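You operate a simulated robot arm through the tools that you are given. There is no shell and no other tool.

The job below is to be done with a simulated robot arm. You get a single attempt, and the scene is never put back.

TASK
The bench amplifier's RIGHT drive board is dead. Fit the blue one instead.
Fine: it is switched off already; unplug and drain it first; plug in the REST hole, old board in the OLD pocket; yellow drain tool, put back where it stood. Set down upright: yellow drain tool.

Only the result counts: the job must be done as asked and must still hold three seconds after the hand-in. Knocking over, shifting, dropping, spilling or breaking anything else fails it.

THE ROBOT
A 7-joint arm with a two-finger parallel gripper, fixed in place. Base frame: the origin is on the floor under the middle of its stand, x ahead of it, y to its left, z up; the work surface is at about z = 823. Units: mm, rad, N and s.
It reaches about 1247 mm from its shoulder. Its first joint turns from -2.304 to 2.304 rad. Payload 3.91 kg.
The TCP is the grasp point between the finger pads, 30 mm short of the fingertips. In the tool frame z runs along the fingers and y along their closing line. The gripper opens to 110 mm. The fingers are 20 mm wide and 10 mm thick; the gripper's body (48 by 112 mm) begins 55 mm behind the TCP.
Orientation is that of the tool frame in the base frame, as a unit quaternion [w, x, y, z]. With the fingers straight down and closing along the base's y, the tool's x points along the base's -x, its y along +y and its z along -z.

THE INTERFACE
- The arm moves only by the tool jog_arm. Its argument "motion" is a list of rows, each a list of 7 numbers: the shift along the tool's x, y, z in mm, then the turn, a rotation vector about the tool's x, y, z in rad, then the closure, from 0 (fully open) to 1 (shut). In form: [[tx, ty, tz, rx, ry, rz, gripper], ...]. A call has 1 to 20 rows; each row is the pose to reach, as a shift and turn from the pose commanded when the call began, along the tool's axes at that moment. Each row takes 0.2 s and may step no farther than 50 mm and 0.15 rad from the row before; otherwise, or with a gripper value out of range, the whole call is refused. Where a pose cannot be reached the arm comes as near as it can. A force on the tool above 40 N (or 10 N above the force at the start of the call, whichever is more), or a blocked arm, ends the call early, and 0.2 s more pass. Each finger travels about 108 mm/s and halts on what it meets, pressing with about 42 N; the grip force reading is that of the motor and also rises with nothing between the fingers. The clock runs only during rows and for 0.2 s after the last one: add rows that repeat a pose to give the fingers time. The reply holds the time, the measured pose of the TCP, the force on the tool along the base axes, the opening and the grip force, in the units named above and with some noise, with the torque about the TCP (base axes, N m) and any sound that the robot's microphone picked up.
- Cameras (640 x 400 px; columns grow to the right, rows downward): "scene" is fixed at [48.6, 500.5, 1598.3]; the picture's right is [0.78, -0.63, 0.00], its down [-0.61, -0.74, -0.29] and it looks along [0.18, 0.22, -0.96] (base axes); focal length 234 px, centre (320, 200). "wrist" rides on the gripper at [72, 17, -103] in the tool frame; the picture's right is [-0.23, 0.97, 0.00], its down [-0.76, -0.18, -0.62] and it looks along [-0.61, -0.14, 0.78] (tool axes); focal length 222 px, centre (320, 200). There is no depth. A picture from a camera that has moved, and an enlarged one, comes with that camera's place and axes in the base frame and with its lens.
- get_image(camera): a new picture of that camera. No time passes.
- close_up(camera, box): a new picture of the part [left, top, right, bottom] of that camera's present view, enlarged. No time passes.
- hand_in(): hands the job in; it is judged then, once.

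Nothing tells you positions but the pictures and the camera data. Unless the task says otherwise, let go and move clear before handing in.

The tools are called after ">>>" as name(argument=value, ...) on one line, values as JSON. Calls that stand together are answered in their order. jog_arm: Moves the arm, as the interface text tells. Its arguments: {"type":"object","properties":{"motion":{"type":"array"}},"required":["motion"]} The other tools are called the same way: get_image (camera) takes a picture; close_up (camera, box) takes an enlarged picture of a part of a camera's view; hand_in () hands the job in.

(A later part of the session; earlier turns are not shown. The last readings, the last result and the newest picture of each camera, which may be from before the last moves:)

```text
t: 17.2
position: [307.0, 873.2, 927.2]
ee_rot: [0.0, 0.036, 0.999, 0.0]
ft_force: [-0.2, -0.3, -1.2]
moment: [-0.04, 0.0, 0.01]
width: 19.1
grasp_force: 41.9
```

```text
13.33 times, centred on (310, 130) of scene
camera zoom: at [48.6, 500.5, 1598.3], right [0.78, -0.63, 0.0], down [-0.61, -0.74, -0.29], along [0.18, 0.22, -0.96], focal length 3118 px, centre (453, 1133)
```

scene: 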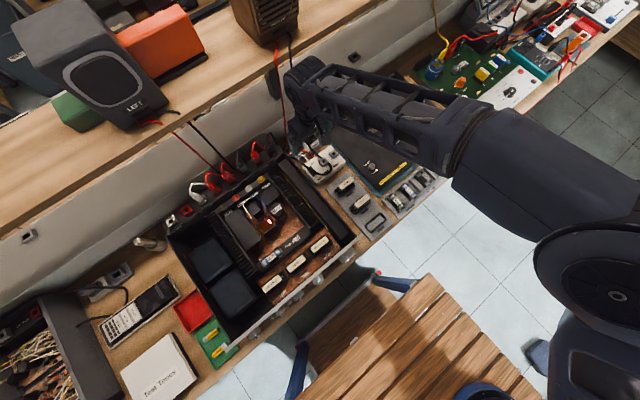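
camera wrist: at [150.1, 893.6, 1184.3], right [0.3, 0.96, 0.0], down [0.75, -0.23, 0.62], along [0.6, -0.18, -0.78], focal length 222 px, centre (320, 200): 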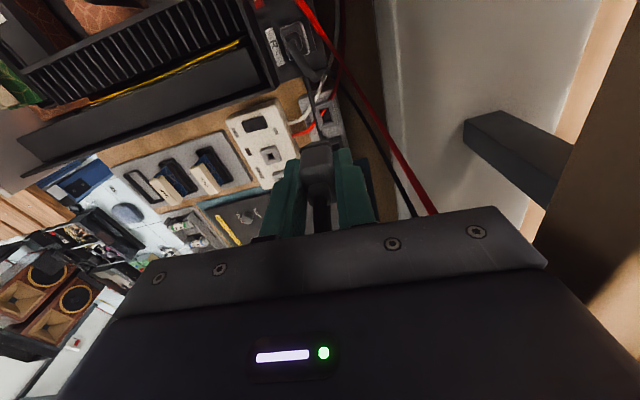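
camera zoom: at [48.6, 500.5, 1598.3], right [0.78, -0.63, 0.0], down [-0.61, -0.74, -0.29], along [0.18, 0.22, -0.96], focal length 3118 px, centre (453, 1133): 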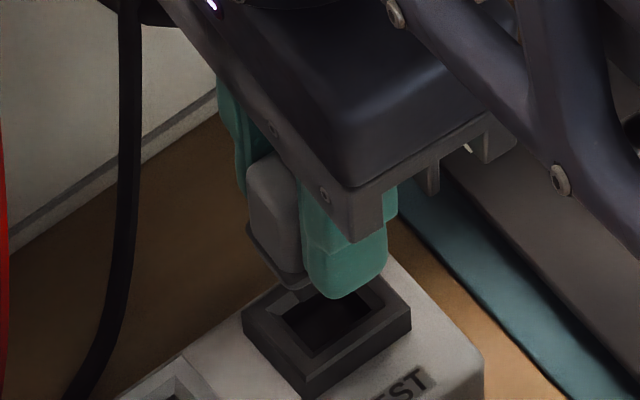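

The plug is very close to alignment, about 1.5 mm too far in +y. I'll nudge it, let it settle, and read the pose.

>>> jog_arm(motion=[[0.9, -1.5, 3, 0, 0, 0, 1], [0.9, -1.5, 6, 0, 0, 0, 1], [0.9, -1.5, 6, 0, 0, 0, 1], [0.9, -1.5, 6, 0, 0, 0, 1]])

>>> close_up(camera="wrist", box=[280, 90, 360, 160])

>>> close_up(camera="scene", box=[295, 120, 325, 145])

```text
t: 18.2
position: [306.1, 871.0, 919.8]
ee_rot: [0.001, 0.036, 0.999, -0.001]
ft_force: [-0.3, -0.2, -0.4]
moment: [0.04, 0.02, -0.02]
width: 19.5
grasp_force: 42.7
```

```text
5.71 times, centred on (320, 125) of wrist
camera zoom: at [235.3, 893.0, 1022.9], right [0.3, 0.96, 0.0], down [0.75, -0.23, 0.62], along [0.6, -0.18, -0.78], focal length 1269 px, centre (320, 629)
```

zoom: 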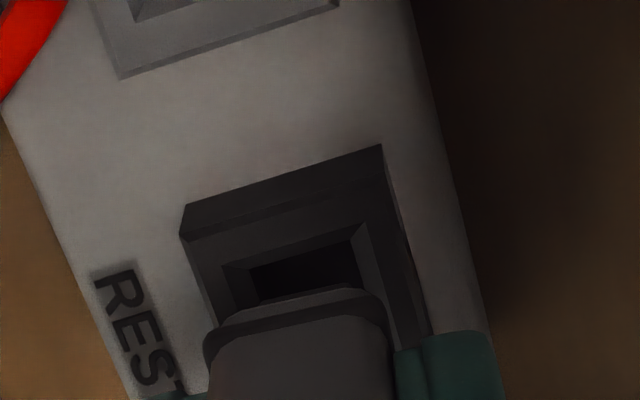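

```text
16.00 times, centred on (310, 132) of scene
camera zoom: at [48.6, 500.5, 1598.3], right [0.78, -0.63, 0.0], down [-0.61, -0.74, -0.29], along [0.18, 0.22, -0.96], focal length 3741 px, centre (480, 1280)
```

zoom: 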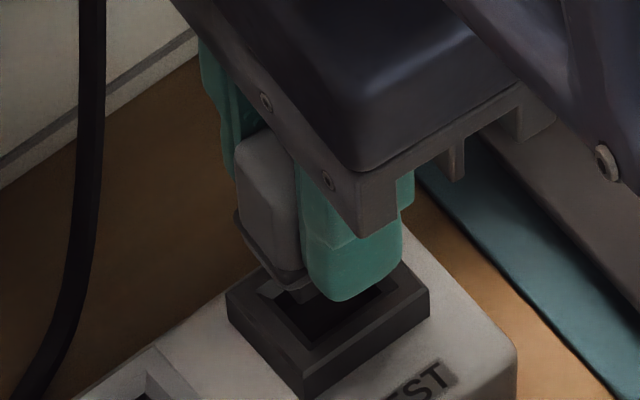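

Alignment looks within about a millimetre and the hole has a chamfer. I'll lower slowly into REST.

>>> jog_arm(motion=[[0, -0.3, 3, 0, 0, 0, 1], [0, -0.3, 6, 0, 0, 0, 1], [0, -0.3, 9, 0, 0, 0, 1], [0, -0.3, 12, 0, 0, 0, 1], [0, -0.3, 12, 0, 0, 0, 1]])

>>> close_up(camera="wrist", box=[280, 90, 360, 160])

>>> close_up(camera="scene", box=[295, 120, 325, 145])

```text
t: 19.4
position: [307.6, 871.2, 905.9]
ee_rot: [0.0, 0.036, 0.999, 0.0]
ft_force: [-0.1, 0.0, -0.8]
moment: [0.02, -0.01, 0.0]
width: 19.4
grasp_force: 42.2
```

```text
5.71 times, centred on (320, 125) of wrist
camera zoom: at [236.0, 892.9, 1010.0], right [0.3, 0.96, 0.0], down [0.75, -0.23, 0.62], along [0.6, -0.18, -0.78], focal length 1269 px, centre (320, 629)
```

zoom: 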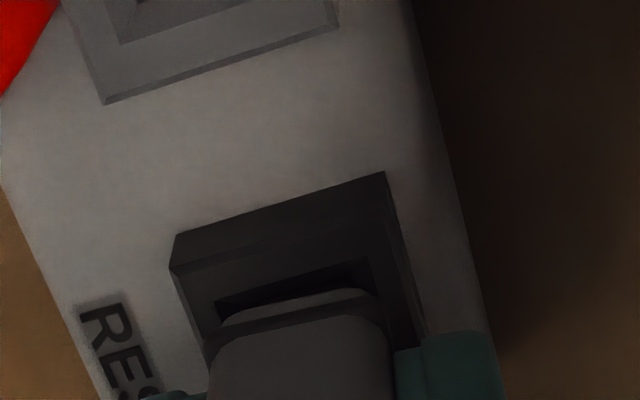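

```text
16.00 times, centred on (310, 132) of scene
camera zoom: at [48.6, 500.5, 1598.3], right [0.78, -0.63, 0.0], down [-0.61, -0.74, -0.29], along [0.18, 0.22, -0.96], focal length 3741 px, centre (480, 1280)
```

zoom: 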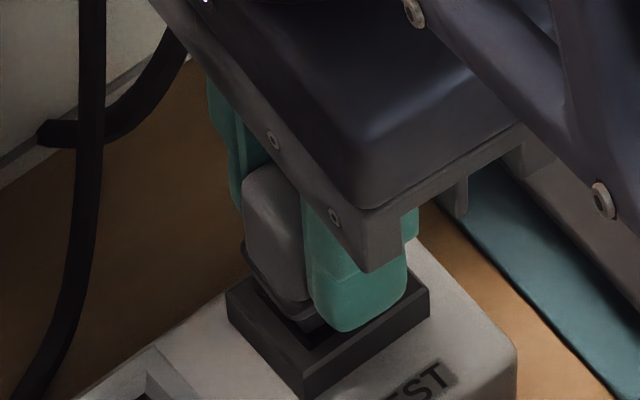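

There's no contact force and the plug is entering the hole. Lowering the last 9 mm.

>>> jog_arm(motion=[[0, 0, 2, 0, 0, 0, 1], [0, 0, 4, 0, 0, 0, 1], [0, 0, 6, 0, 0, 0, 1], [0, 0, 8, 0, 0, 0, 1], [0, 0, 9, 0, 0, 0, 1], [0, 0, 9, 0, 0, 0, 1]])

>>> close_up(camera="wrist", box=[280, 90, 360, 160])

>>> close_up(camera="scene", box=[295, 120, 325, 145])

```text
t: 20.8
position: [308.0, 870.6, 897.7]
ee_rot: [0.0, 0.035, 0.999, 0.0]
ft_force: [0.4, 0.9, -1.4]
moment: [0.03, 0.01, 0.0]
width: 19.4
grasp_force: 42.0
```

```text
5.71 times, centred on (320, 125) of wrist
camera zoom: at [236.6, 892.7, 1001.5], right [0.3, 0.96, 0.0], down [0.75, -0.23, 0.62], along [0.6, -0.18, -0.78], focal length 1269 px, centre (320, 629)
```

zoom: 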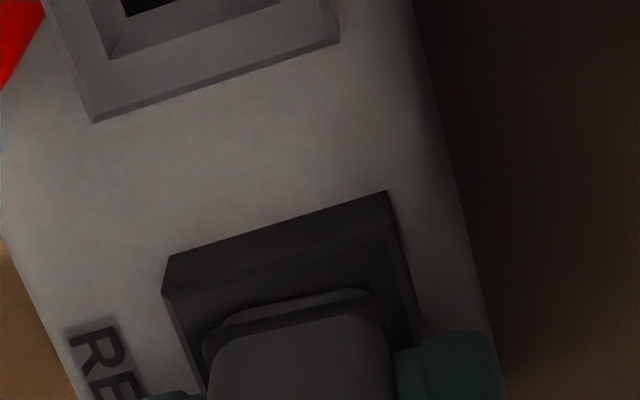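

```text
16.00 times, centred on (310, 132) of scene
camera zoom: at [48.6, 500.5, 1598.3], right [0.78, -0.63, 0.0], down [-0.61, -0.74, -0.29], along [0.18, 0.22, -0.96], focal length 3741 px, centre (480, 1280)
```

zoom: 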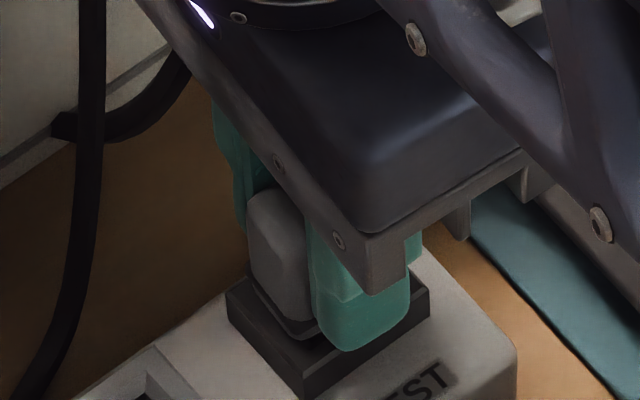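

The height now matches the LIVE seating. I'll press lightly to confirm it bottoms out.

>>> jog_arm(motion=[[0, 0, 1, 0, 0, 0, 1], [0, 0, 2, 0, 0, 0, 1], [0, 0, 2, 0, 0, 0, 1]])

```text
t: 21.6
position: [307.0, 871.2, 898.4]
ee_rot: [0.0, 0.035, 0.999, 0.002]
ft_force: [4.0, 1.8, 13.6]
moment: [-0.05, -0.32, 0.04]
width: 19.2
grasp_force: 41.9
```

It has bottomed out with 13.6 N upward, so the plug is seated in REST. I'll release and lift clear.

>>> jog_arm(motion=[[0, 0, -1.5, 0, 0, 0, 1], [0, 0, -1.5, 0, 0, 0, 0.8], [0, 0, -1.5, 0, 0, 0, 0.6], [0, 0, -1.5, 0, 0, 0, 0.5], [0, 0, -1.5, 0, 0, 0, 0.5]])

>>> jog_arm(motion=[[0, 0, -20, 0, 0, 0, 0.5], [0, 0, -50, 0, 0, 0, 0.5], [0, 0, -90, 0, 0, 0, 0.5], [0, 0, -130, 0, 0, 0, 0.5], [0, 0, -170, 0, 0, 0, 0.5], [0, 0, -170, 0, 0, 0, 0.5]])

>>> get_image(camera="wrist")

>>> close_up(camera="scene", box=[260, 100, 350, 180])

```text
t: 22.8
position: [307.5, 870.0, 897.2]
ee_rot: [0.001, 0.035, 0.999, 0.001]
ft_force: [-0.2, 0.2, 0.5]
moment: [0.01, 0.0, 0.02]
width: 55.0
grasp_force: 0.0
```

```text
t: 24.2
position: [306.7, 872.7, 1069.1]
ee_rot: [0.0, 0.036, 0.999, 0.0]
ft_force: [1.5, -0.7, 1.5]
moment: [-0.02, -0.02, 0.01]
width: 55.2
grasp_force: 0.1
```

```text
taken
camera wrist: at [235.5, 895.1, 1171.1], right [0.3, 0.96, 0.0], down [0.75, -0.23, 0.62], along [0.6, -0.18, -0.78], focal length 222 px, centre (320, 200)
```

wrist: 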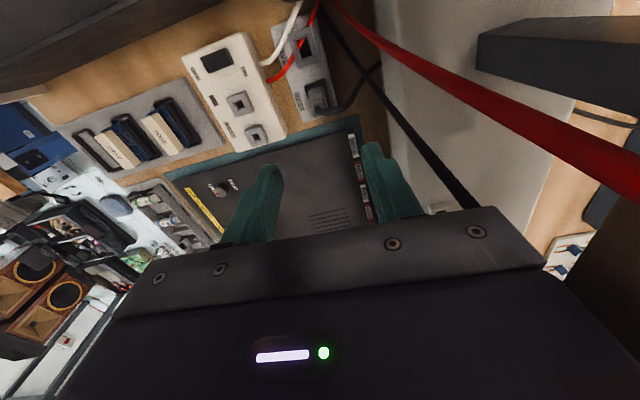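

```text
5.00 times, centred on (305, 140) of scene
camera zoom: at [48.6, 500.5, 1598.3], right [0.78, -0.63, 0.0], down [-0.61, -0.74, -0.29], along [0.18, 0.22, -0.96], focal length 1169 px, centre (395, 500)
```

zoom: 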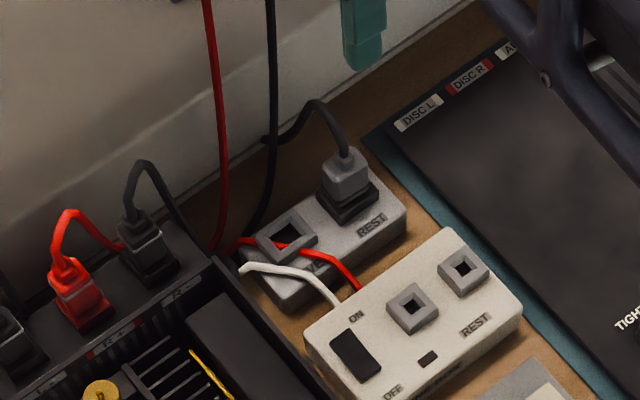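

The plug is in REST and LIVE is empty. Next I'll fly over to examine the yellow drain tool.

>>> jog_arm(motion=[[-33.6, -30.8, -2, 0, 0, 0, 0.3], [-67.2, -61.5, -4, 0, 0, 0, 0.2], [-100.8, -92.3, -6, 0, 0, 0, 0.1], [-134.4, -123, -8, 0, 0, 0, 0], [-168, -153.8, -10, 0, 0, 0, 0], [-201.6, -184.6, -11, 0, 0, 0, 0], [-235.2, -215.3, -11, 0, 0, 0, 0], [-268.8, -246.1, -11, 0, 0, 0, 0], [-302.4, -276.8, -11, 0, 0, 0, 0], [-336, -307.6, -11, 0, 0, 0, 0], [-336, -307.6, -11, 0, 0, 0, 0]])

>>> get_image(camera="wrist")

>>> get_image(camera="scene")

```text
t: 26.6
position: [619.0, 540.2, 1081.2]
ee_rot: [0.0, 0.035, 0.999, 0.0]
ft_force: [-0.1, 0.6, -0.1]
moment: [0.0, 0.0, -0.02]
width: 109.9
grasp_force: 0.0
```

```text
taken
camera wrist: at [548.0, 561.3, 1184.8], right [0.3, 0.96, 0.0], down [0.75, -0.23, 0.62], along [0.6, -0.18, -0.78], focal length 222 px, centre (320, 200)
```

wrist: 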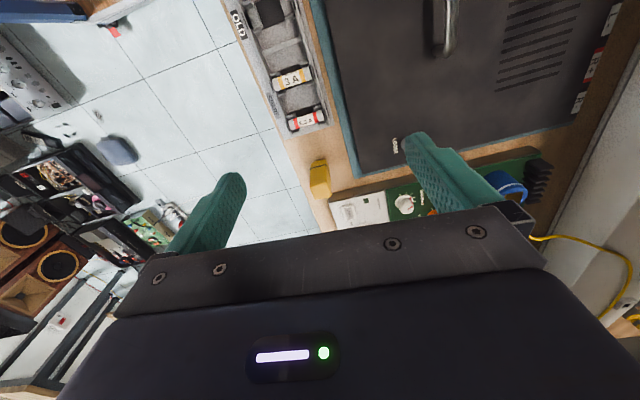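

```text
taken
```

scene: 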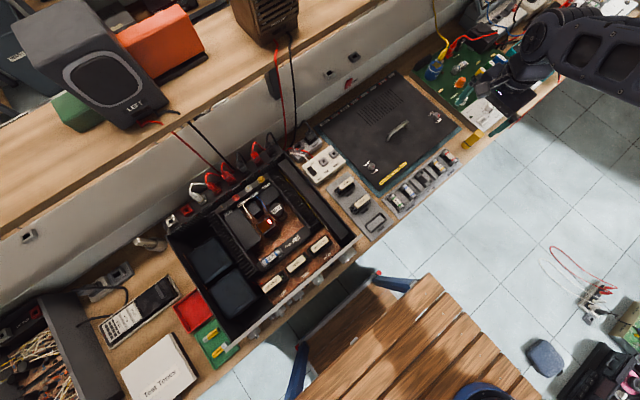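

>>> close_up(camera="wrist", box=[290, 150, 350, 210])

>>> close_up(camera="scene", box=[450, 120, 500, 160])

>>> close_up(camera="scene", box=[205, 170, 275, 225])

```text
6.67 times, centred on (320, 180) of wrist
camera zoom: at [548.0, 561.3, 1184.8], right [0.3, 0.96, 0.0], down [0.75, -0.23, 0.62], along [0.6, -0.18, -0.78], focal length 1481 px, centre (320, 333)
```

zoom: 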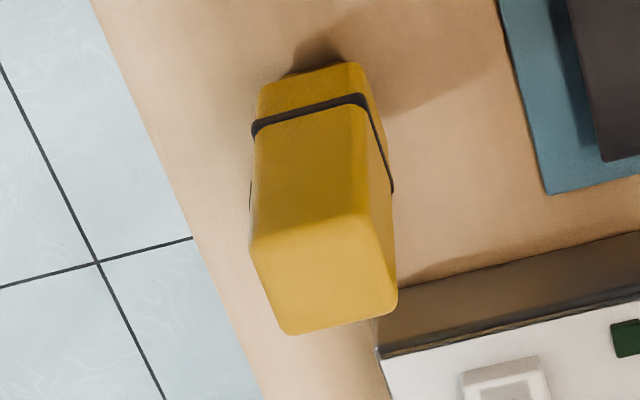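

```text
10.00 times, centred on (475, 140) of scene
camera zoom: at [48.6, 500.5, 1598.3], right [0.78, -0.63, 0.0], down [-0.61, -0.74, -0.29], along [0.18, 0.22, -0.96], focal length 2338 px, centre (-1230, 800)
```

zoom: 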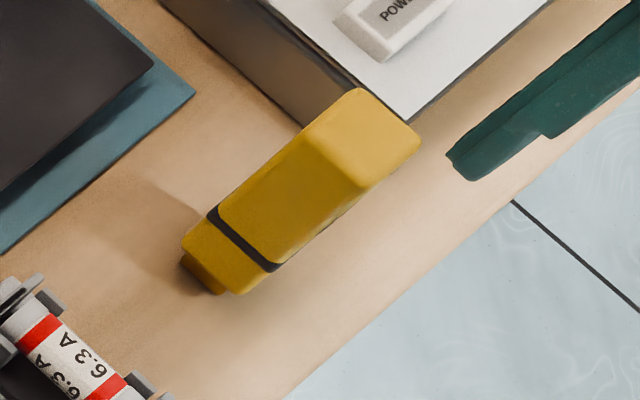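

```text
7.27 times, centred on (240, 198) of scene
camera zoom: at [48.6, 500.5, 1598.3], right [0.78, -0.63, 0.0], down [-0.61, -0.74, -0.29], along [0.18, 0.22, -0.96], focal length 1701 px, centre (902, 218)
```

zoom: 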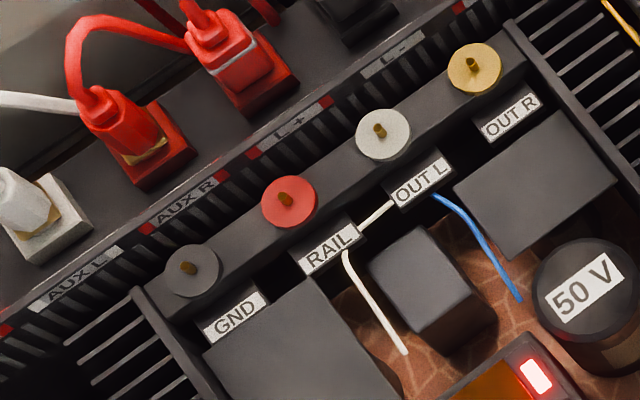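

The yellow tool is about 27 × 26 mm at its top, upright and axis-aligned, near (745, 500). I'll hover above it to measure it better.

>>> jog_arm(motion=[[-32, -7, 18, 0, 0, 0, 0.2], [-64, -14, 36, 0, 0, 0, 0.3], [-96, -21, 54, 0, 0, 0, 0.4], [-128.8, -29, 72, 0, 0, 0, 0.4], [-128.8, -29, 72, 0, 0, 0, 0.4]])

>>> get_image(camera="wrist")

>>> close_up(camera="wrist", box=[270, 60, 370, 150])

>>> close_up(camera="scene", box=[440, 110, 500, 160])

```text
t: 27.8
position: [749.2, 502.2, 1009.9]
ee_rot: [0.0, 0.036, 0.999, 0.0]
ft_force: [-0.8, 0.5, -0.8]
moment: [-0.02, -0.01, -0.02]
width: 66.0
grasp_force: 0.0
```

```text
taken
camera wrist: at [677.4, 524.5, 1112.3], right [0.3, 0.96, 0.0], down [0.75, -0.23, 0.62], along [0.6, -0.18, -0.78], focal length 222 px, centre (320, 200)
```

wrist: 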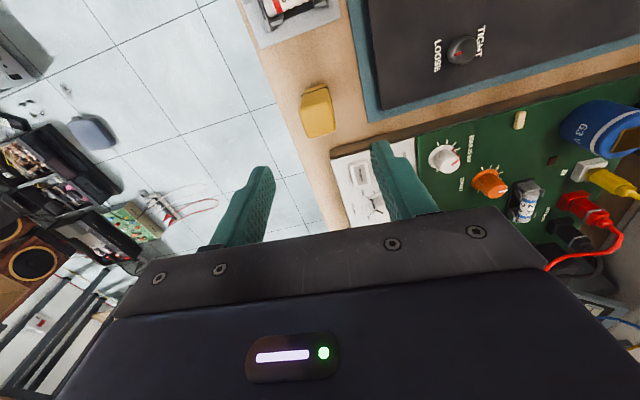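

```text
4.44 times, centred on (320, 105) of wrist
camera zoom: at [677.4, 524.5, 1112.3], right [0.3, 0.96, 0.0], down [0.75, -0.23, 0.62], along [0.6, -0.18, -0.78], focal length 987 px, centre (320, 622)
```

zoom: 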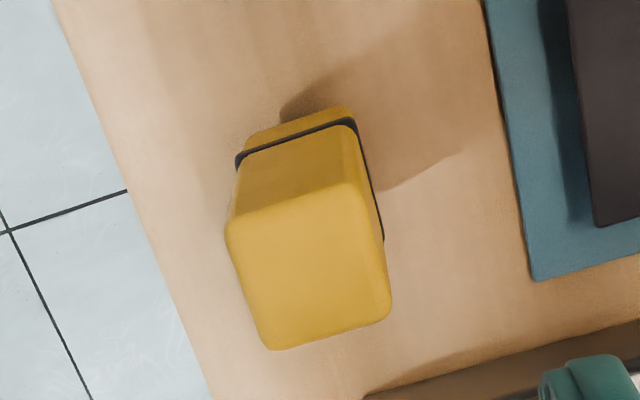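

```text
8.00 times, centred on (470, 135) of scene
camera zoom: at [48.6, 500.5, 1598.3], right [0.78, -0.63, 0.0], down [-0.61, -0.74, -0.29], along [0.18, 0.22, -0.96], focal length 1871 px, centre (-880, 720)
```

zoom: 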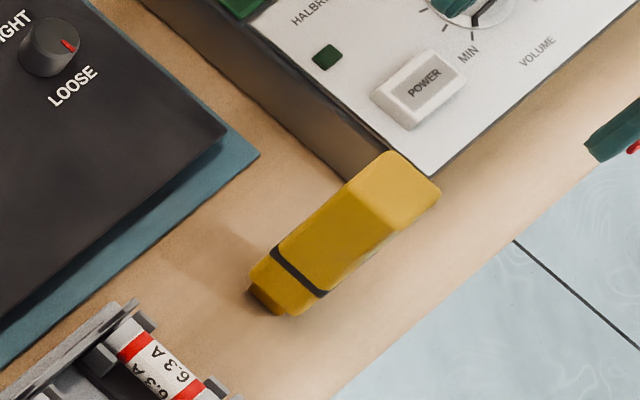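

By stereo the tool is centred at (745.2, 500.9), with its top at z 906, a 27 mm square section and a narrower nib at the bottom. I'll rotate so the fingers close along x, which will suit reaching the terminal row later.

>>> jog_arm(motion=[[0.2, 0, 0, 0, 0, -0.14, 0.5], [0.4, -0.2, 0, 0, 0, -0.28, 0.5], [0.7, -0.4, 0, 0, 0, -0.42, 0.5], [1, -0.6, 0, 0, 0, -0.56, 0.5], [1.2, -0.8, 0, 0, 0, -0.7, 0.5], [1.4, -0.9, 0, 0, 0, -0.84, 0.5], [1.6, -1, 0, 0, 0, -0.98, 0.5], [1.9, -1.2, 0, 0, 0, -1.12, 0.5], [2.2, -1.4, 0, 0, 0, -1.26, 0.5], [2.5, -1.6, 0, 0, 0, -1.4, 0.5], [2.7, -1.7, 0, 0, 0, -1.53, 0.5], [2.7, -1.7, 0, 0, 0, -1.642, 0.5], [2.7, -1.7, 0, 0, 0, -1.642, 0.5], [2.7, -1.7, 0, 0, 0, -1.642, 0.5]])

>>> get_image(camera="wrist")

>>> close_up(camera="wrist", box=[270, 80, 370, 170])

>>> get_image(camera="scene")

```text
t: 30.8
position: [744.7, 499.6, 1006.3]
ee_rot: [-0.001, 0.707, -0.707, 0.0]
ft_force: [0.2, 0.1, 0.6]
moment: [0.02, 0.04, -0.01]
width: 55.0
grasp_force: 0.2
```

```text
taken
camera wrist: at [727.7, 427.3, 1109.6], right [-0.97, 0.23, 0.0], down [0.18, 0.76, 0.62], along [0.14, 0.61, -0.78], focal length 222 px, centre (320, 200)
```

wrist: 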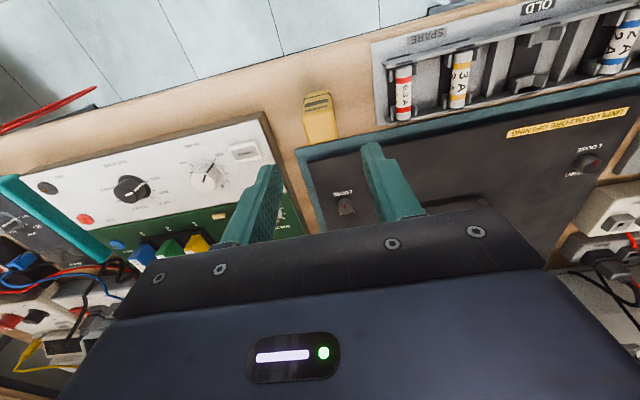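

```text
4.44 times, centred on (320, 125) of wrist
camera zoom: at [727.7, 427.3, 1109.6], right [-0.97, 0.23, 0.0], down [0.18, 0.76, 0.62], along [0.14, 0.61, -0.78], focal length 987 px, centre (320, 533)
```

zoom: 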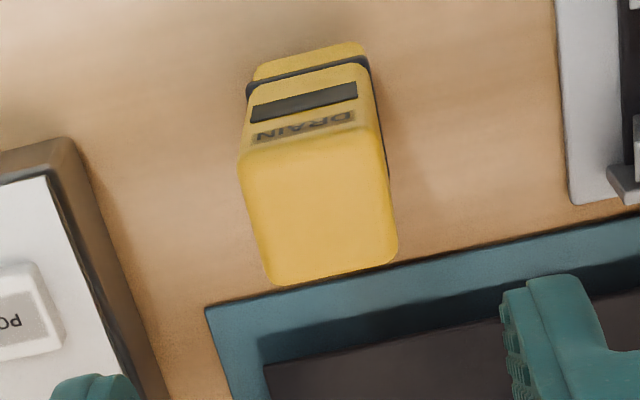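

```text
taken
```

scene: 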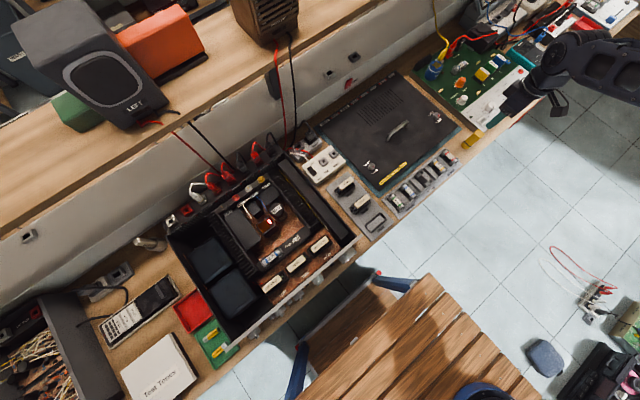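

The tool is labelled DRAIN and has a small window on its front. I'm centred over it with the fingers open 55 mm, so I'll descend to TCP z 895.

>>> jog_arm(motion=[[-0.6, -0.2, 28, 0, 0, 0, 0.5], [-1.2, -0.4, 56, 0, 0, 0, 0.5], [-1.9, -0.5, 84, 0, 0, 0, 0.5], [-1.9, -0.5, 98, 0, 0, 0, 0.5], [-1.9, -0.5, 111, 0, 0, 0, 0.5], [-1.9, -0.5, 111, 0, 0, 0, 0.5], [-1.9, -0.5, 111, 0, 0, 0, 0.5]])

>>> get_image(camera="wrist")

>>> close_up(camera="scene", box=[440, 100, 520, 160])

```text
t: 32.4
position: [744.2, 503.3, 897.3]
ee_rot: [0.0, -0.707, 0.707, 0.0]
ft_force: [0.8, -0.7, 0.2]
moment: [0.0, 0.0, -0.02]
width: 54.9
grasp_force: 0.1
```

```text
taken
camera wrist: at [728.0, 429.8, 999.6], right [-0.97, 0.23, 0.0], down [0.18, 0.76, 0.62], along [0.14, 0.61, -0.78], focal length 222 px, centre (320, 200)
```

wrist: 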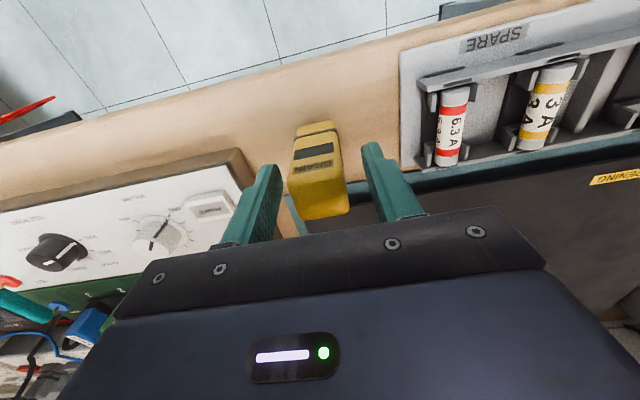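

```text
6.67 times, centred on (480, 130) of scene
camera zoom: at [48.6, 500.5, 1598.3], right [0.78, -0.63, 0.0], down [-0.61, -0.74, -0.29], along [0.18, 0.22, -0.96], focal length 1559 px, centre (-747, 667)
```

zoom: 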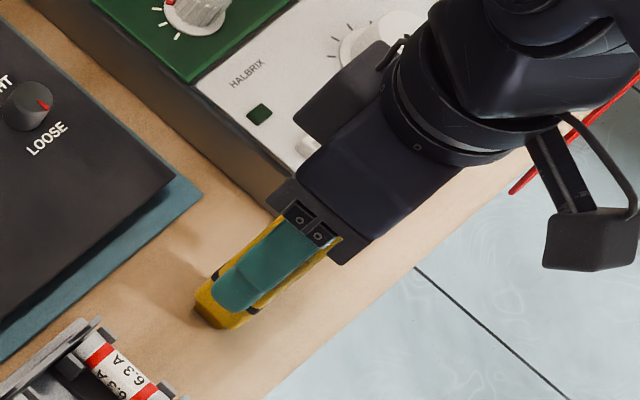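

The tool is centred between the fingers, so I'll close the grip.

>>> jog_arm(motion=[[0, 0, 0, 0, 0, 0, 0.65], [0, 0, 0, 0, 0, 0, 0.8], [0, 0, 0, 0, 0, 0, 1], [0, 0, 0, 0, 0, 0, 1], [0, 0, 0, 0, 0, 0, 1]])

>>> get_image(camera="wrist")

```text
t: 33.6
position: [745.4, 502.1, 895.6]
ee_rot: [0.0, 0.707, -0.707, -0.001]
ft_force: [1.3, -0.9, -0.2]
moment: [0.02, -0.04, -0.04]
width: 29.5
grasp_force: 41.6
```

```text
taken
camera wrist: at [728.0, 429.8, 999.7], right [-0.97, 0.23, 0.0], down [0.18, 0.76, 0.62], along [0.14, 0.61, -0.78], focal length 222 px, centre (320, 200)
```

wrist: 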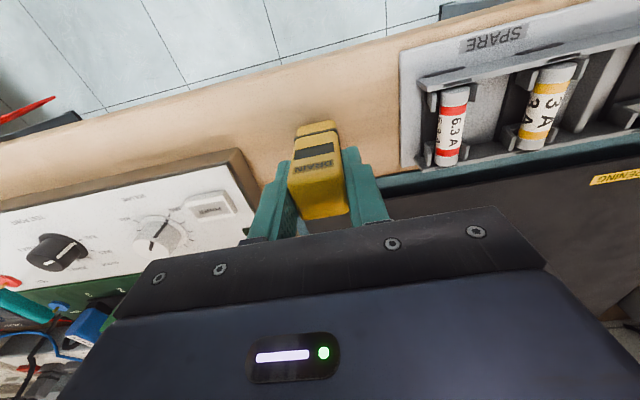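

I'm holding the tool (29.5 mm grip) and will return it later to TCP (745.0, 501.8, 896.7). Lifting it and checking the nib.

>>> jog_arm(motion=[[0, 0, -10, 0, 0, 0, 1], [0, 0, -40, 0, 0, 0, 1], [0, 0, -80, 0, 0, 0, 1], [0, 0, -120, 0, 0, 0, 1], [0, 0, -165, 0, 0, 0, 1], [0, 0, -165, 0, 0, 0, 1]])

>>> close_up(camera="wrist", box=[270, 100, 370, 190])

>>> close_up(camera="scene", box=[460, 70, 560, 150])

```text
t: 35.0
position: [743.7, 497.9, 1063.5]
ee_rot: [0.0, -0.707, 0.707, 0.0]
ft_force: [-0.3, 0.6, -2.4]
moment: [-0.02, -0.02, 0.02]
width: 29.7
grasp_force: 42.3
```

```text
4.44 times, centred on (320, 145) of wrist
camera zoom: at [726.2, 426.6, 1166.7], right [-0.97, 0.23, 0.0], down [0.18, 0.76, 0.62], along [0.14, 0.61, -0.78], focal length 987 px, centre (320, 444)
```

zoom: 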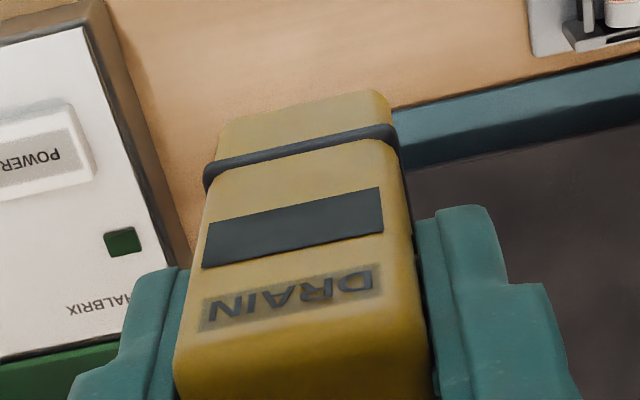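

```text
5.00 times, centred on (510, 110) of scene
camera zoom: at [48.6, 500.5, 1598.3], right [0.78, -0.63, 0.0], down [-0.61, -0.74, -0.29], along [0.18, 0.22, -0.96], focal length 1169 px, centre (-630, 650)
```

zoom: 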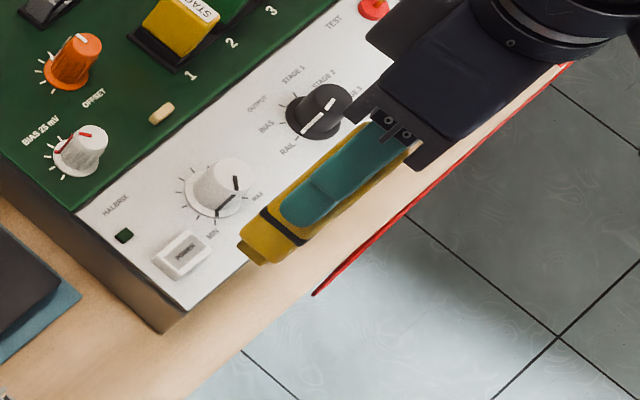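

The tool has a small nib at its lower end. Before using it I'll tilt it in free space so the scene camera can see the underside.

>>> jog_arm(motion=[[0, 20, -5, -0.13, 0, 0, 1], [0, 40, -10, -0.26, 0, 0, 1], [0, 60, -15, -0.39, 0, 0, 1], [0, 80, -20, -0.52, 0, 0, 1], [0, 100, -25, -0.65, 0, 0, 1], [0, 120, -30, -0.78, 0, 0, 1], [0, 140, -35, -0.91, 0, 0, 1], [0, 160, -40, -1.04, 0, 0, 1], [0, 180, -45, -1.17, 0, 0, 1], [0, 184, -50, -1.3, 0, 0, 1], [0, 184, -50, -1.3, 0, 0, 1]])

>>> get_image(camera="scene")

```text
t: 37.4
position: [561.2, 503.7, 1111.6]
ee_rot: [0.428, 0.563, -0.562, -0.428]
ft_force: [1.1, 0.2, -0.3]
moment: [0.02, -0.1, -0.01]
width: 29.5
grasp_force: 41.8
```

```text
taken
```

scene: 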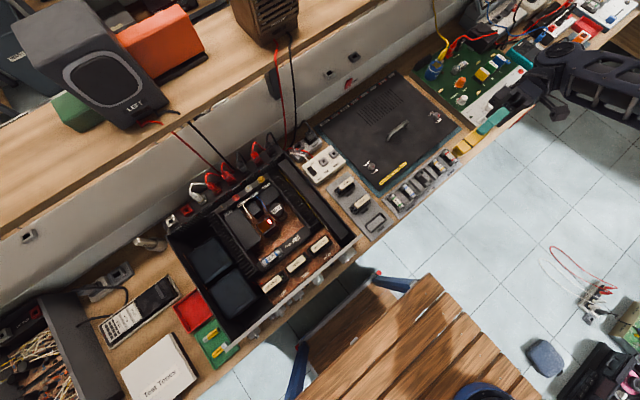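

>>> close_up(camera="scene", box=[440, 110, 510, 165])

>>> close_up(camera="scene", box=[445, 130, 480, 160])

```text
7.27 times, centred on (475, 138) of scene
camera zoom: at [48.6, 500.5, 1598.3], right [0.78, -0.63, 0.0], down [-0.61, -0.74, -0.29], along [0.18, 0.22, -0.96], focal length 1701 px, centre (-807, 654)
```

zoom: 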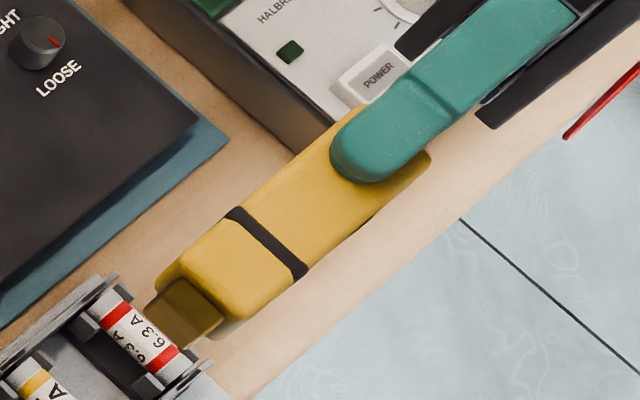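

```text
13.33 times, centred on (462, 145) of scene
camera zoom: at [48.6, 500.5, 1598.3], right [0.78, -0.63, 0.0], down [-0.61, -0.74, -0.29], along [0.18, 0.22, -0.96], focal length 3118 px, centre (-1580, 933)
```

zoom: 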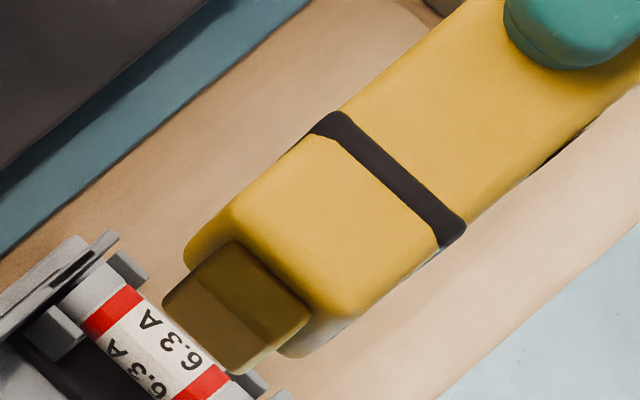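

The nib is a plain rectangular contact block at the centre of the bottom. The terminal pins look to be near z 945 with RAIL around (−17, 814). I'll bring the tool upright, then fly to the amp.

>>> jog_arm(motion=[[0, 0, 0, 0.13, 0, 0, 1], [0, 0, 0, 0.26, 0, 0, 1], [0, 0, 0, 0.39, 0, 0, 1], [0, 0, 0, 0.52, 0, 0, 1], [0, 0, 0, 0.65, 0, 0, 1], [0, 0, 0, 0.78, 0, 0, 1], [0, 0, 0, 0.91, 0, 0, 1], [0, 0, 0, 1.04, 0, 0, 1], [0, 0, 0, 1.17, 0, 0, 1], [0, 0, 0, 1.3, 0, 0, 1], [0, 0, 0, 1.3, 0, 0, 1]])

>>> get_image(camera="wrist")

```text
t: 39.8
position: [560.9, 502.2, 1109.6]
ee_rot: [-0.001, 0.708, -0.706, 0.0]
ft_force: [0.7, 0.1, 0.2]
moment: [0.02, 0.01, 0.01]
width: 29.5
grasp_force: 41.9
```

```text
taken
camera wrist: at [542.9, 428.8, 1213.5], right [-0.97, 0.23, 0.0], down [0.18, 0.76, 0.62], along [0.14, 0.61, -0.78], focal length 222 px, centre (320, 200)
```

wrist: 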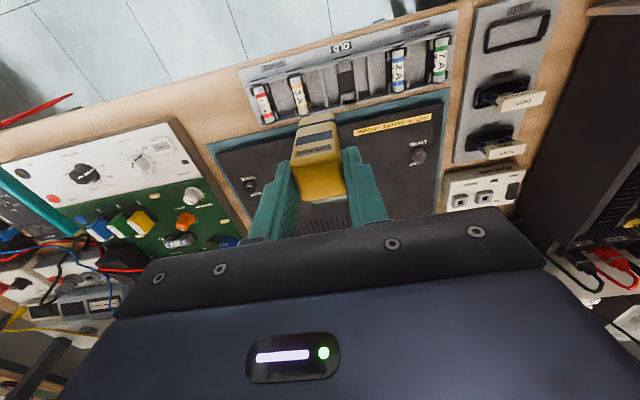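

The tool is upright again. I'll fly it over to the amp at a safe height.

>>> jog_arm(motion=[[-10, 41, -10, 0, 0, 0, 1], [-25, 82, -20, 0, 0, 0, 1], [-40, 124, -20, 0, 0, 0, 1], [-60, 165, -20, 0, 0, 0, 1], [-80, 206, -20, 0, 0, 0, 1], [-100, 247, -20, 0, 0, 0, 1], [-120, 288, -20, 0, 0, 0, 1], [-140, 330, -20, 0, 0, 0, 1], [-160, 371, -20, 0, 0, 0, 1], [-180, 412, -20, 0, 0, 0, 1], [-202, 453, -20, 0, 0, 0, 1], [-224, 494, -20, 0, 0, 0, 1], [-246, 535, -20, 0, 0, 0, 1], [-266, 577, -20, 0, 0, 0, 1], [-284, 577, -20, 0, 0, 0, 1], [-284, 577, -20, 0, 0, 0, 1]])

>>> get_image(camera="wrist")

>>> get_image(camera="scene")

```text
t: 43.2
position: [-16.7, 786.5, 1132.3]
ee_rot: [0.0, 0.707, -0.707, 0.0]
ft_force: [0.3, -0.3, 0.0]
moment: [-0.02, -0.02, -0.04]
width: 29.5
grasp_force: 42.1
```

```text
taken
camera wrist: at [-34.2, 713.8, 1235.1], right [-0.97, 0.23, 0.0], down [0.18, 0.76, 0.62], along [0.14, 0.61, -0.78], focal length 222 px, centre (320, 200)
```

wrist: 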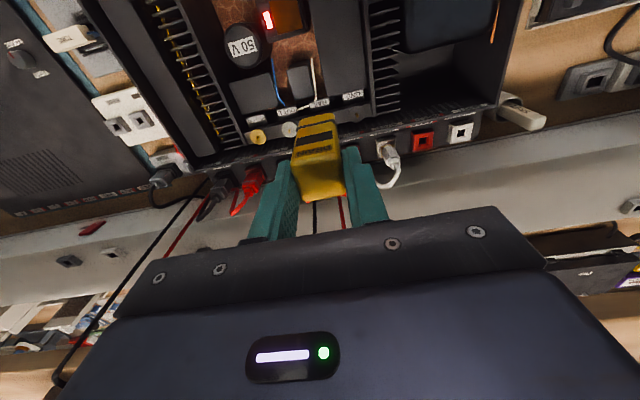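

```text
taken
```

scene: 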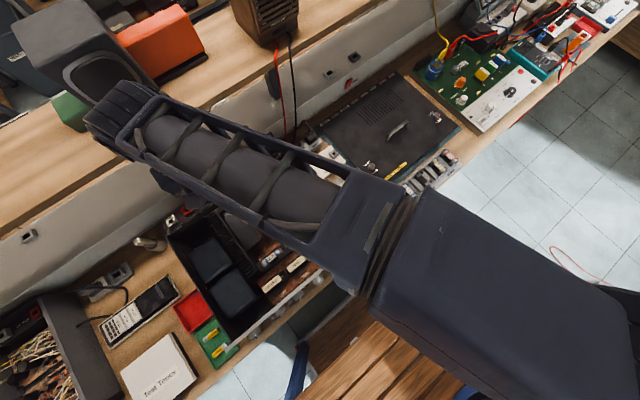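

>>> close_up(camera="wrist", box=[230, 70, 390, 190])

>>> close_up(camera="wrist", box=[270, 80, 370, 150])

```text
3.33 times, centred on (310, 130) of wrist
camera zoom: at [-34.2, 713.8, 1235.1], right [-0.97, 0.23, 0.0], down [0.18, 0.76, 0.62], along [0.14, 0.61, -0.78], focal length 740 px, centre (353, 433)
```

zoom: 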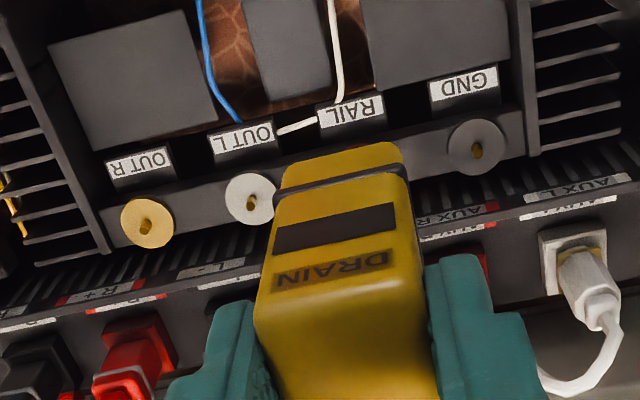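

```text
5.71 times, centred on (320, 115) of wrist
camera zoom: at [-34.2, 713.8, 1235.1], right [-0.97, 0.23, 0.0], down [0.18, 0.76, 0.62], along [0.14, 0.61, -0.78], focal length 1269 px, centre (320, 686)
```

zoom: 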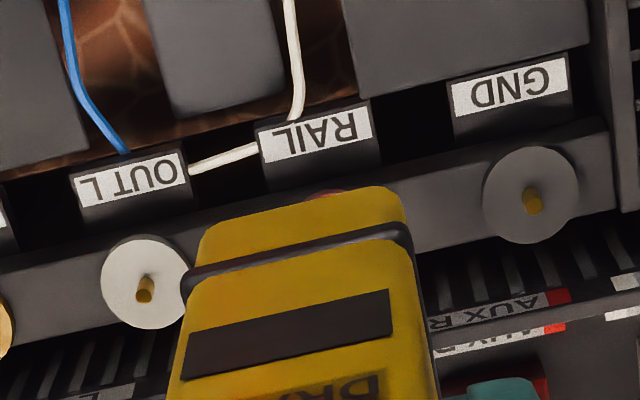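

RAIL is just hidden behind the nib. From the OUT L and GND pins on either side I put it at about (−14, 814). I'll move over it and lower to about 30 mm above.

>>> jog_arm(motion=[[-14, -1.6, 10, 0, 0, 0, 1], [-28.3, -3.2, 40, 0, 0, 0, 1], [-28.3, -3.2, 80, 0, 0, 0, 1], [-28.3, -3.2, 80, 0, 0, 0, 1], [-28.3, -3.2, 80, 0, 0, 0, 1]])

>>> close_up(camera="wrist", box=[250, 60, 390, 160])

>>> close_up(camera="scene", box=[200, 150, 300, 240])

```text
t: 44.4
position: [-13.3, 813.6, 1051.0]
ee_rot: [-0.001, 0.707, -0.707, 0.0]
ft_force: [-0.5, 0.5, 0.2]
moment: [-0.01, -0.02, 0.01]
width: 29.2
grasp_force: 41.6
```

```text
4.00 times, centred on (320, 110) of wrist
camera zoom: at [-30.9, 740.4, 1154.6], right [-0.97, 0.23, 0.0], down [0.18, 0.76, 0.62], along [0.14, 0.61, -0.78], focal length 888 px, centre (320, 560)
```

zoom: 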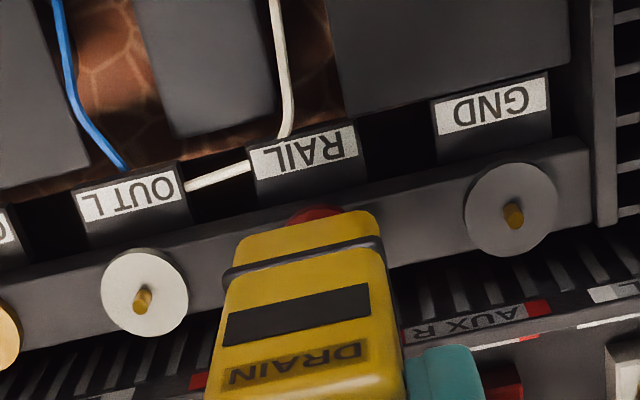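

```text
4.44 times, centred on (250, 195) of scene
camera zoom: at [48.6, 500.5, 1598.3], right [0.78, -0.63, 0.0], down [-0.61, -0.74, -0.29], along [0.18, 0.22, -0.96], focal length 1039 px, centre (631, 222)
```

zoom: 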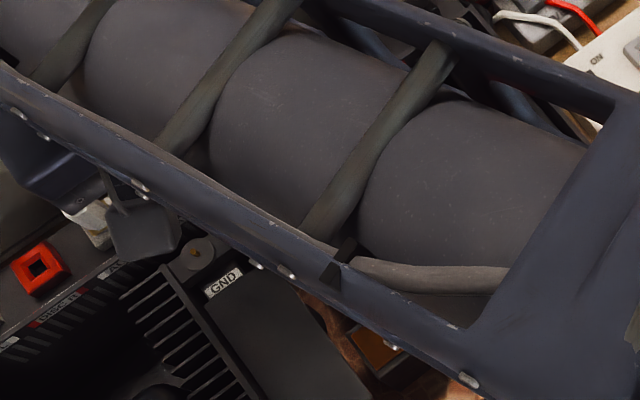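

RAIL refines to (−13.8, 815.9) with the pin top near z 940. I'll shift 3 mm in y and lower toward contact.

>>> jog_arm(motion=[[-1.5, 0, 8, 0, 0, 0, 1], [-3.2, 0, 16, 0, 0, 0, 1], [-3.2, 0, 24, 0, 0, 0, 1], [-3.2, 0, 31, 0, 0, 0, 1], [-3.2, 0, 31, 0, 0, 0, 1], [-3.2, 0, 31, 0, 0, 0, 1]])

>>> close_up(camera="wrist", box=[250, 60, 390, 160])

```text
t: 45.3
position: [-12.1, 818.0, 1030.8]
ee_rot: [0.003, -0.707, 0.707, 0.003]
ft_force: [-0.8, -0.6, 6.7]
moment: [-0.07, 0.06, 0.01]
width: 29.6
grasp_force: 41.9
stopped in row 4: the force on the tool passed its limit at 45 N (the readings are from after the stop); the commanded pose is now the measured one
```

```text
4.00 times, centred on (320, 110) of wrist
camera zoom: at [-29.7, 745.1, 1133.7], right [-0.97, 0.23, 0.0], down [0.18, 0.76, 0.63], along [0.14, 0.61, -0.78], focal length 888 px, centre (320, 560)
```

zoom: 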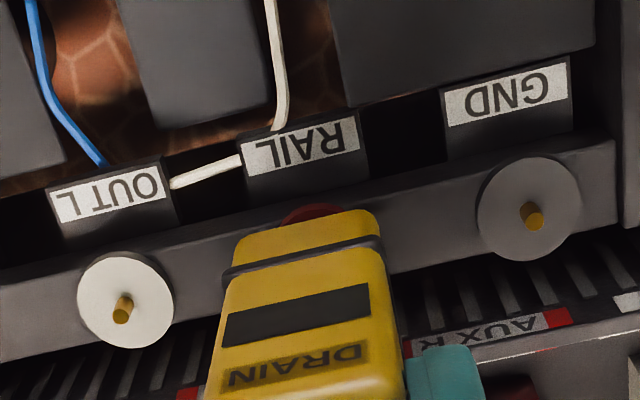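

Contact came a bit higher than expected, at about 957 for the nib. I'll check the lamp and the view now.

>>> get_image(camera="wrist")

>>> close_up(camera="wrist", box=[210, 0, 350, 90])

>>> close_up(camera="scene", box=[210, 170, 300, 240])

```text
taken
camera wrist: at [-29.7, 745.1, 1133.7], right [-0.97, 0.23, 0.0], down [0.18, 0.76, 0.63], along [0.14, 0.61, -0.78], focal length 222 px, centre (320, 200)
```

wrist: 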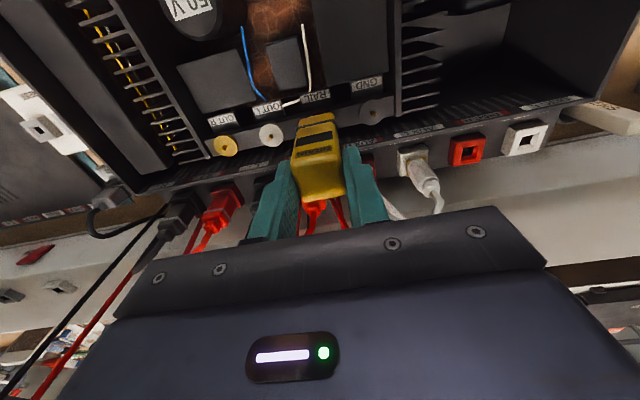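

```text
4.44 times, centred on (280, 45) of wrist
camera zoom: at [-29.7, 745.1, 1133.7], right [-0.97, 0.23, 0.0], down [0.18, 0.76, 0.63], along [0.14, 0.61, -0.78], focal length 987 px, centre (498, 889)
```

zoom: 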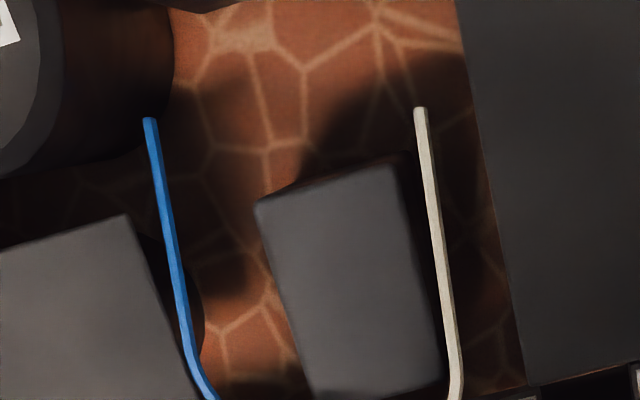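

```text
5.71 times, centred on (255, 205) of scene
camera zoom: at [48.6, 500.5, 1598.3], right [0.78, -0.63, 0.0], down [-0.61, -0.74, -0.29], along [0.18, 0.22, -0.96], focal length 1336 px, centre (691, 171)
```

zoom: 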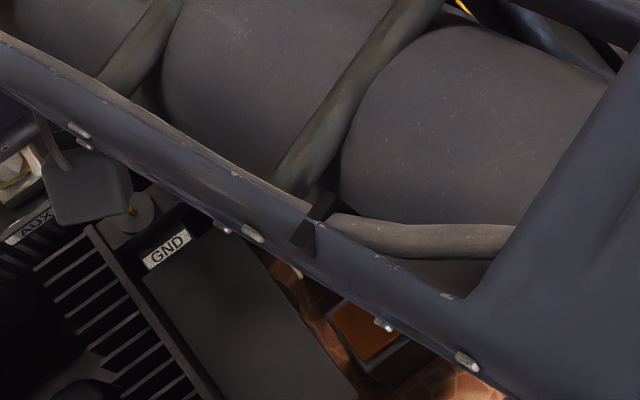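

The lamp isn't in view here. I'll press lightly, hold for a couple of seconds, and read the force and moments to find where the contact is.

>>> jog_arm(motion=[[0, 0, 1, 0, 0, 0, 1], [0, 0, 2, 0, 0, 0, 1], [0, 0, 2, 0, 0, 0, 1], [0, 0, 2, 0, 0, 0, 1], [0, 0, 2, 0, 0, 0, 1], [0, 0, 2, 0, 0, 0, 1], [0, 0, 2, 0, 0, 0, 1], [0, 0, 2, 0, 0, 0, 1], [0, 0, 2, 0, 0, 0, 1], [0, 0, 2, 0, 0, 0, 1]])

>>> close_up(camera="wrist", box=[250, 60, 390, 160])

```text
t: 46.4
position: [-12.8, 819.2, 1031.4]
ee_rot: [-0.003, 0.708, -0.707, -0.004]
ft_force: [0.1, 0.7, 7.0]
moment: [-0.08, 0.01, 0.01]
width: 29.0
grasp_force: 42.3
stopped in row 5: the force on the tool passed its limit at 41 N (the readings are from after the stop); the commanded pose is now the measured one
```

```text
4.00 times, centred on (320, 110) of wrist
camera zoom: at [-29.7, 745.4, 1133.5], right [-0.97, 0.23, 0.0], down [0.18, 0.75, 0.63], along [0.14, 0.62, -0.78], focal length 888 px, centre (320, 560)
```

zoom: 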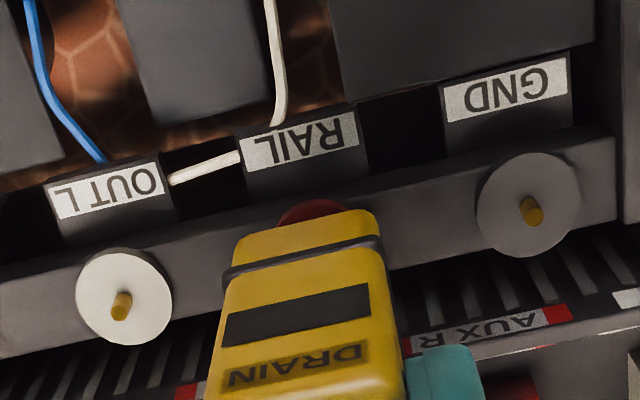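

The moment and the image both show the pin under the nib's front edge, meaning the pin top is near z 957 and y 808. I'll lift 6 mm, shift 9 mm forward, and touch again gently.

>>> jog_arm(motion=[[0, 0, -6, 0, 0, 0, 1], [4.5, 0.5, -6, 0, 0, 0, 1], [9, 1.5, -6, 0, 0, 0, 1], [9, 1.5, -6, 0, 0, 0, 1], [9, 1.5, -4, 0, 0, 0, 1], [9, 1.5, -4, 0, 0, 0, 1]])

>>> close_up(camera="wrist", box=[250, 60, 390, 160])

```text
t: 47.8
position: [-14.6, 809.4, 1034.4]
ee_rot: [0.003, -0.707, 0.708, 0.004]
ft_force: [0.3, -0.2, -0.4]
moment: [-0.03, -0.01, 0.0]
width: 29.3
grasp_force: 41.9
```

```text
4.00 times, centred on (320, 110) of wrist
camera zoom: at [-32.0, 735.5, 1136.3], right [-0.97, 0.23, 0.0], down [0.18, 0.76, 0.63], along [0.14, 0.61, -0.78], focal length 888 px, centre (320, 560)
```

zoom: 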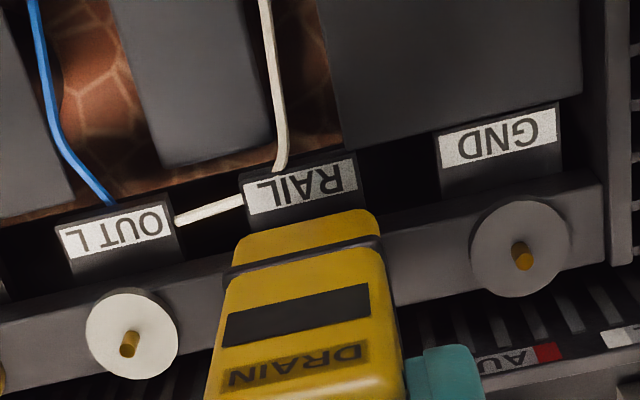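

Now the midpoint of the GND and OUT L pins coincides with the nib's centre. I'll fix the 0.01 rad tilt and descend in half-millimetre steps.

>>> jog_arm(motion=[[0, 0, 0, 0, 0.005, 0, 1], [0, 0, 0, 0, 0.01, 0, 1], [0, 0, 0.7, 0, 0.01, 0, 1], [0, 0, 1.4, 0, 0.01, 0, 1], [0, 0, 2.1, 0, 0.01, 0, 1], [0, 0, 2.8, 0, 0.01, 0, 1], [0, 0, 3.4, 0, 0.01, 0, 1], [0, 0, 3.4, 0, 0.01, 0, 1]])

```text
t: 49.6
position: [-13.6, 810.8, 1030.5]
ee_rot: [0.001, 0.707, -0.707, -0.001]
ft_force: [1.9, 1.4, 5.2]
moment: [0.12, -0.26, 0.0]
width: 29.2
grasp_force: 42.2
```

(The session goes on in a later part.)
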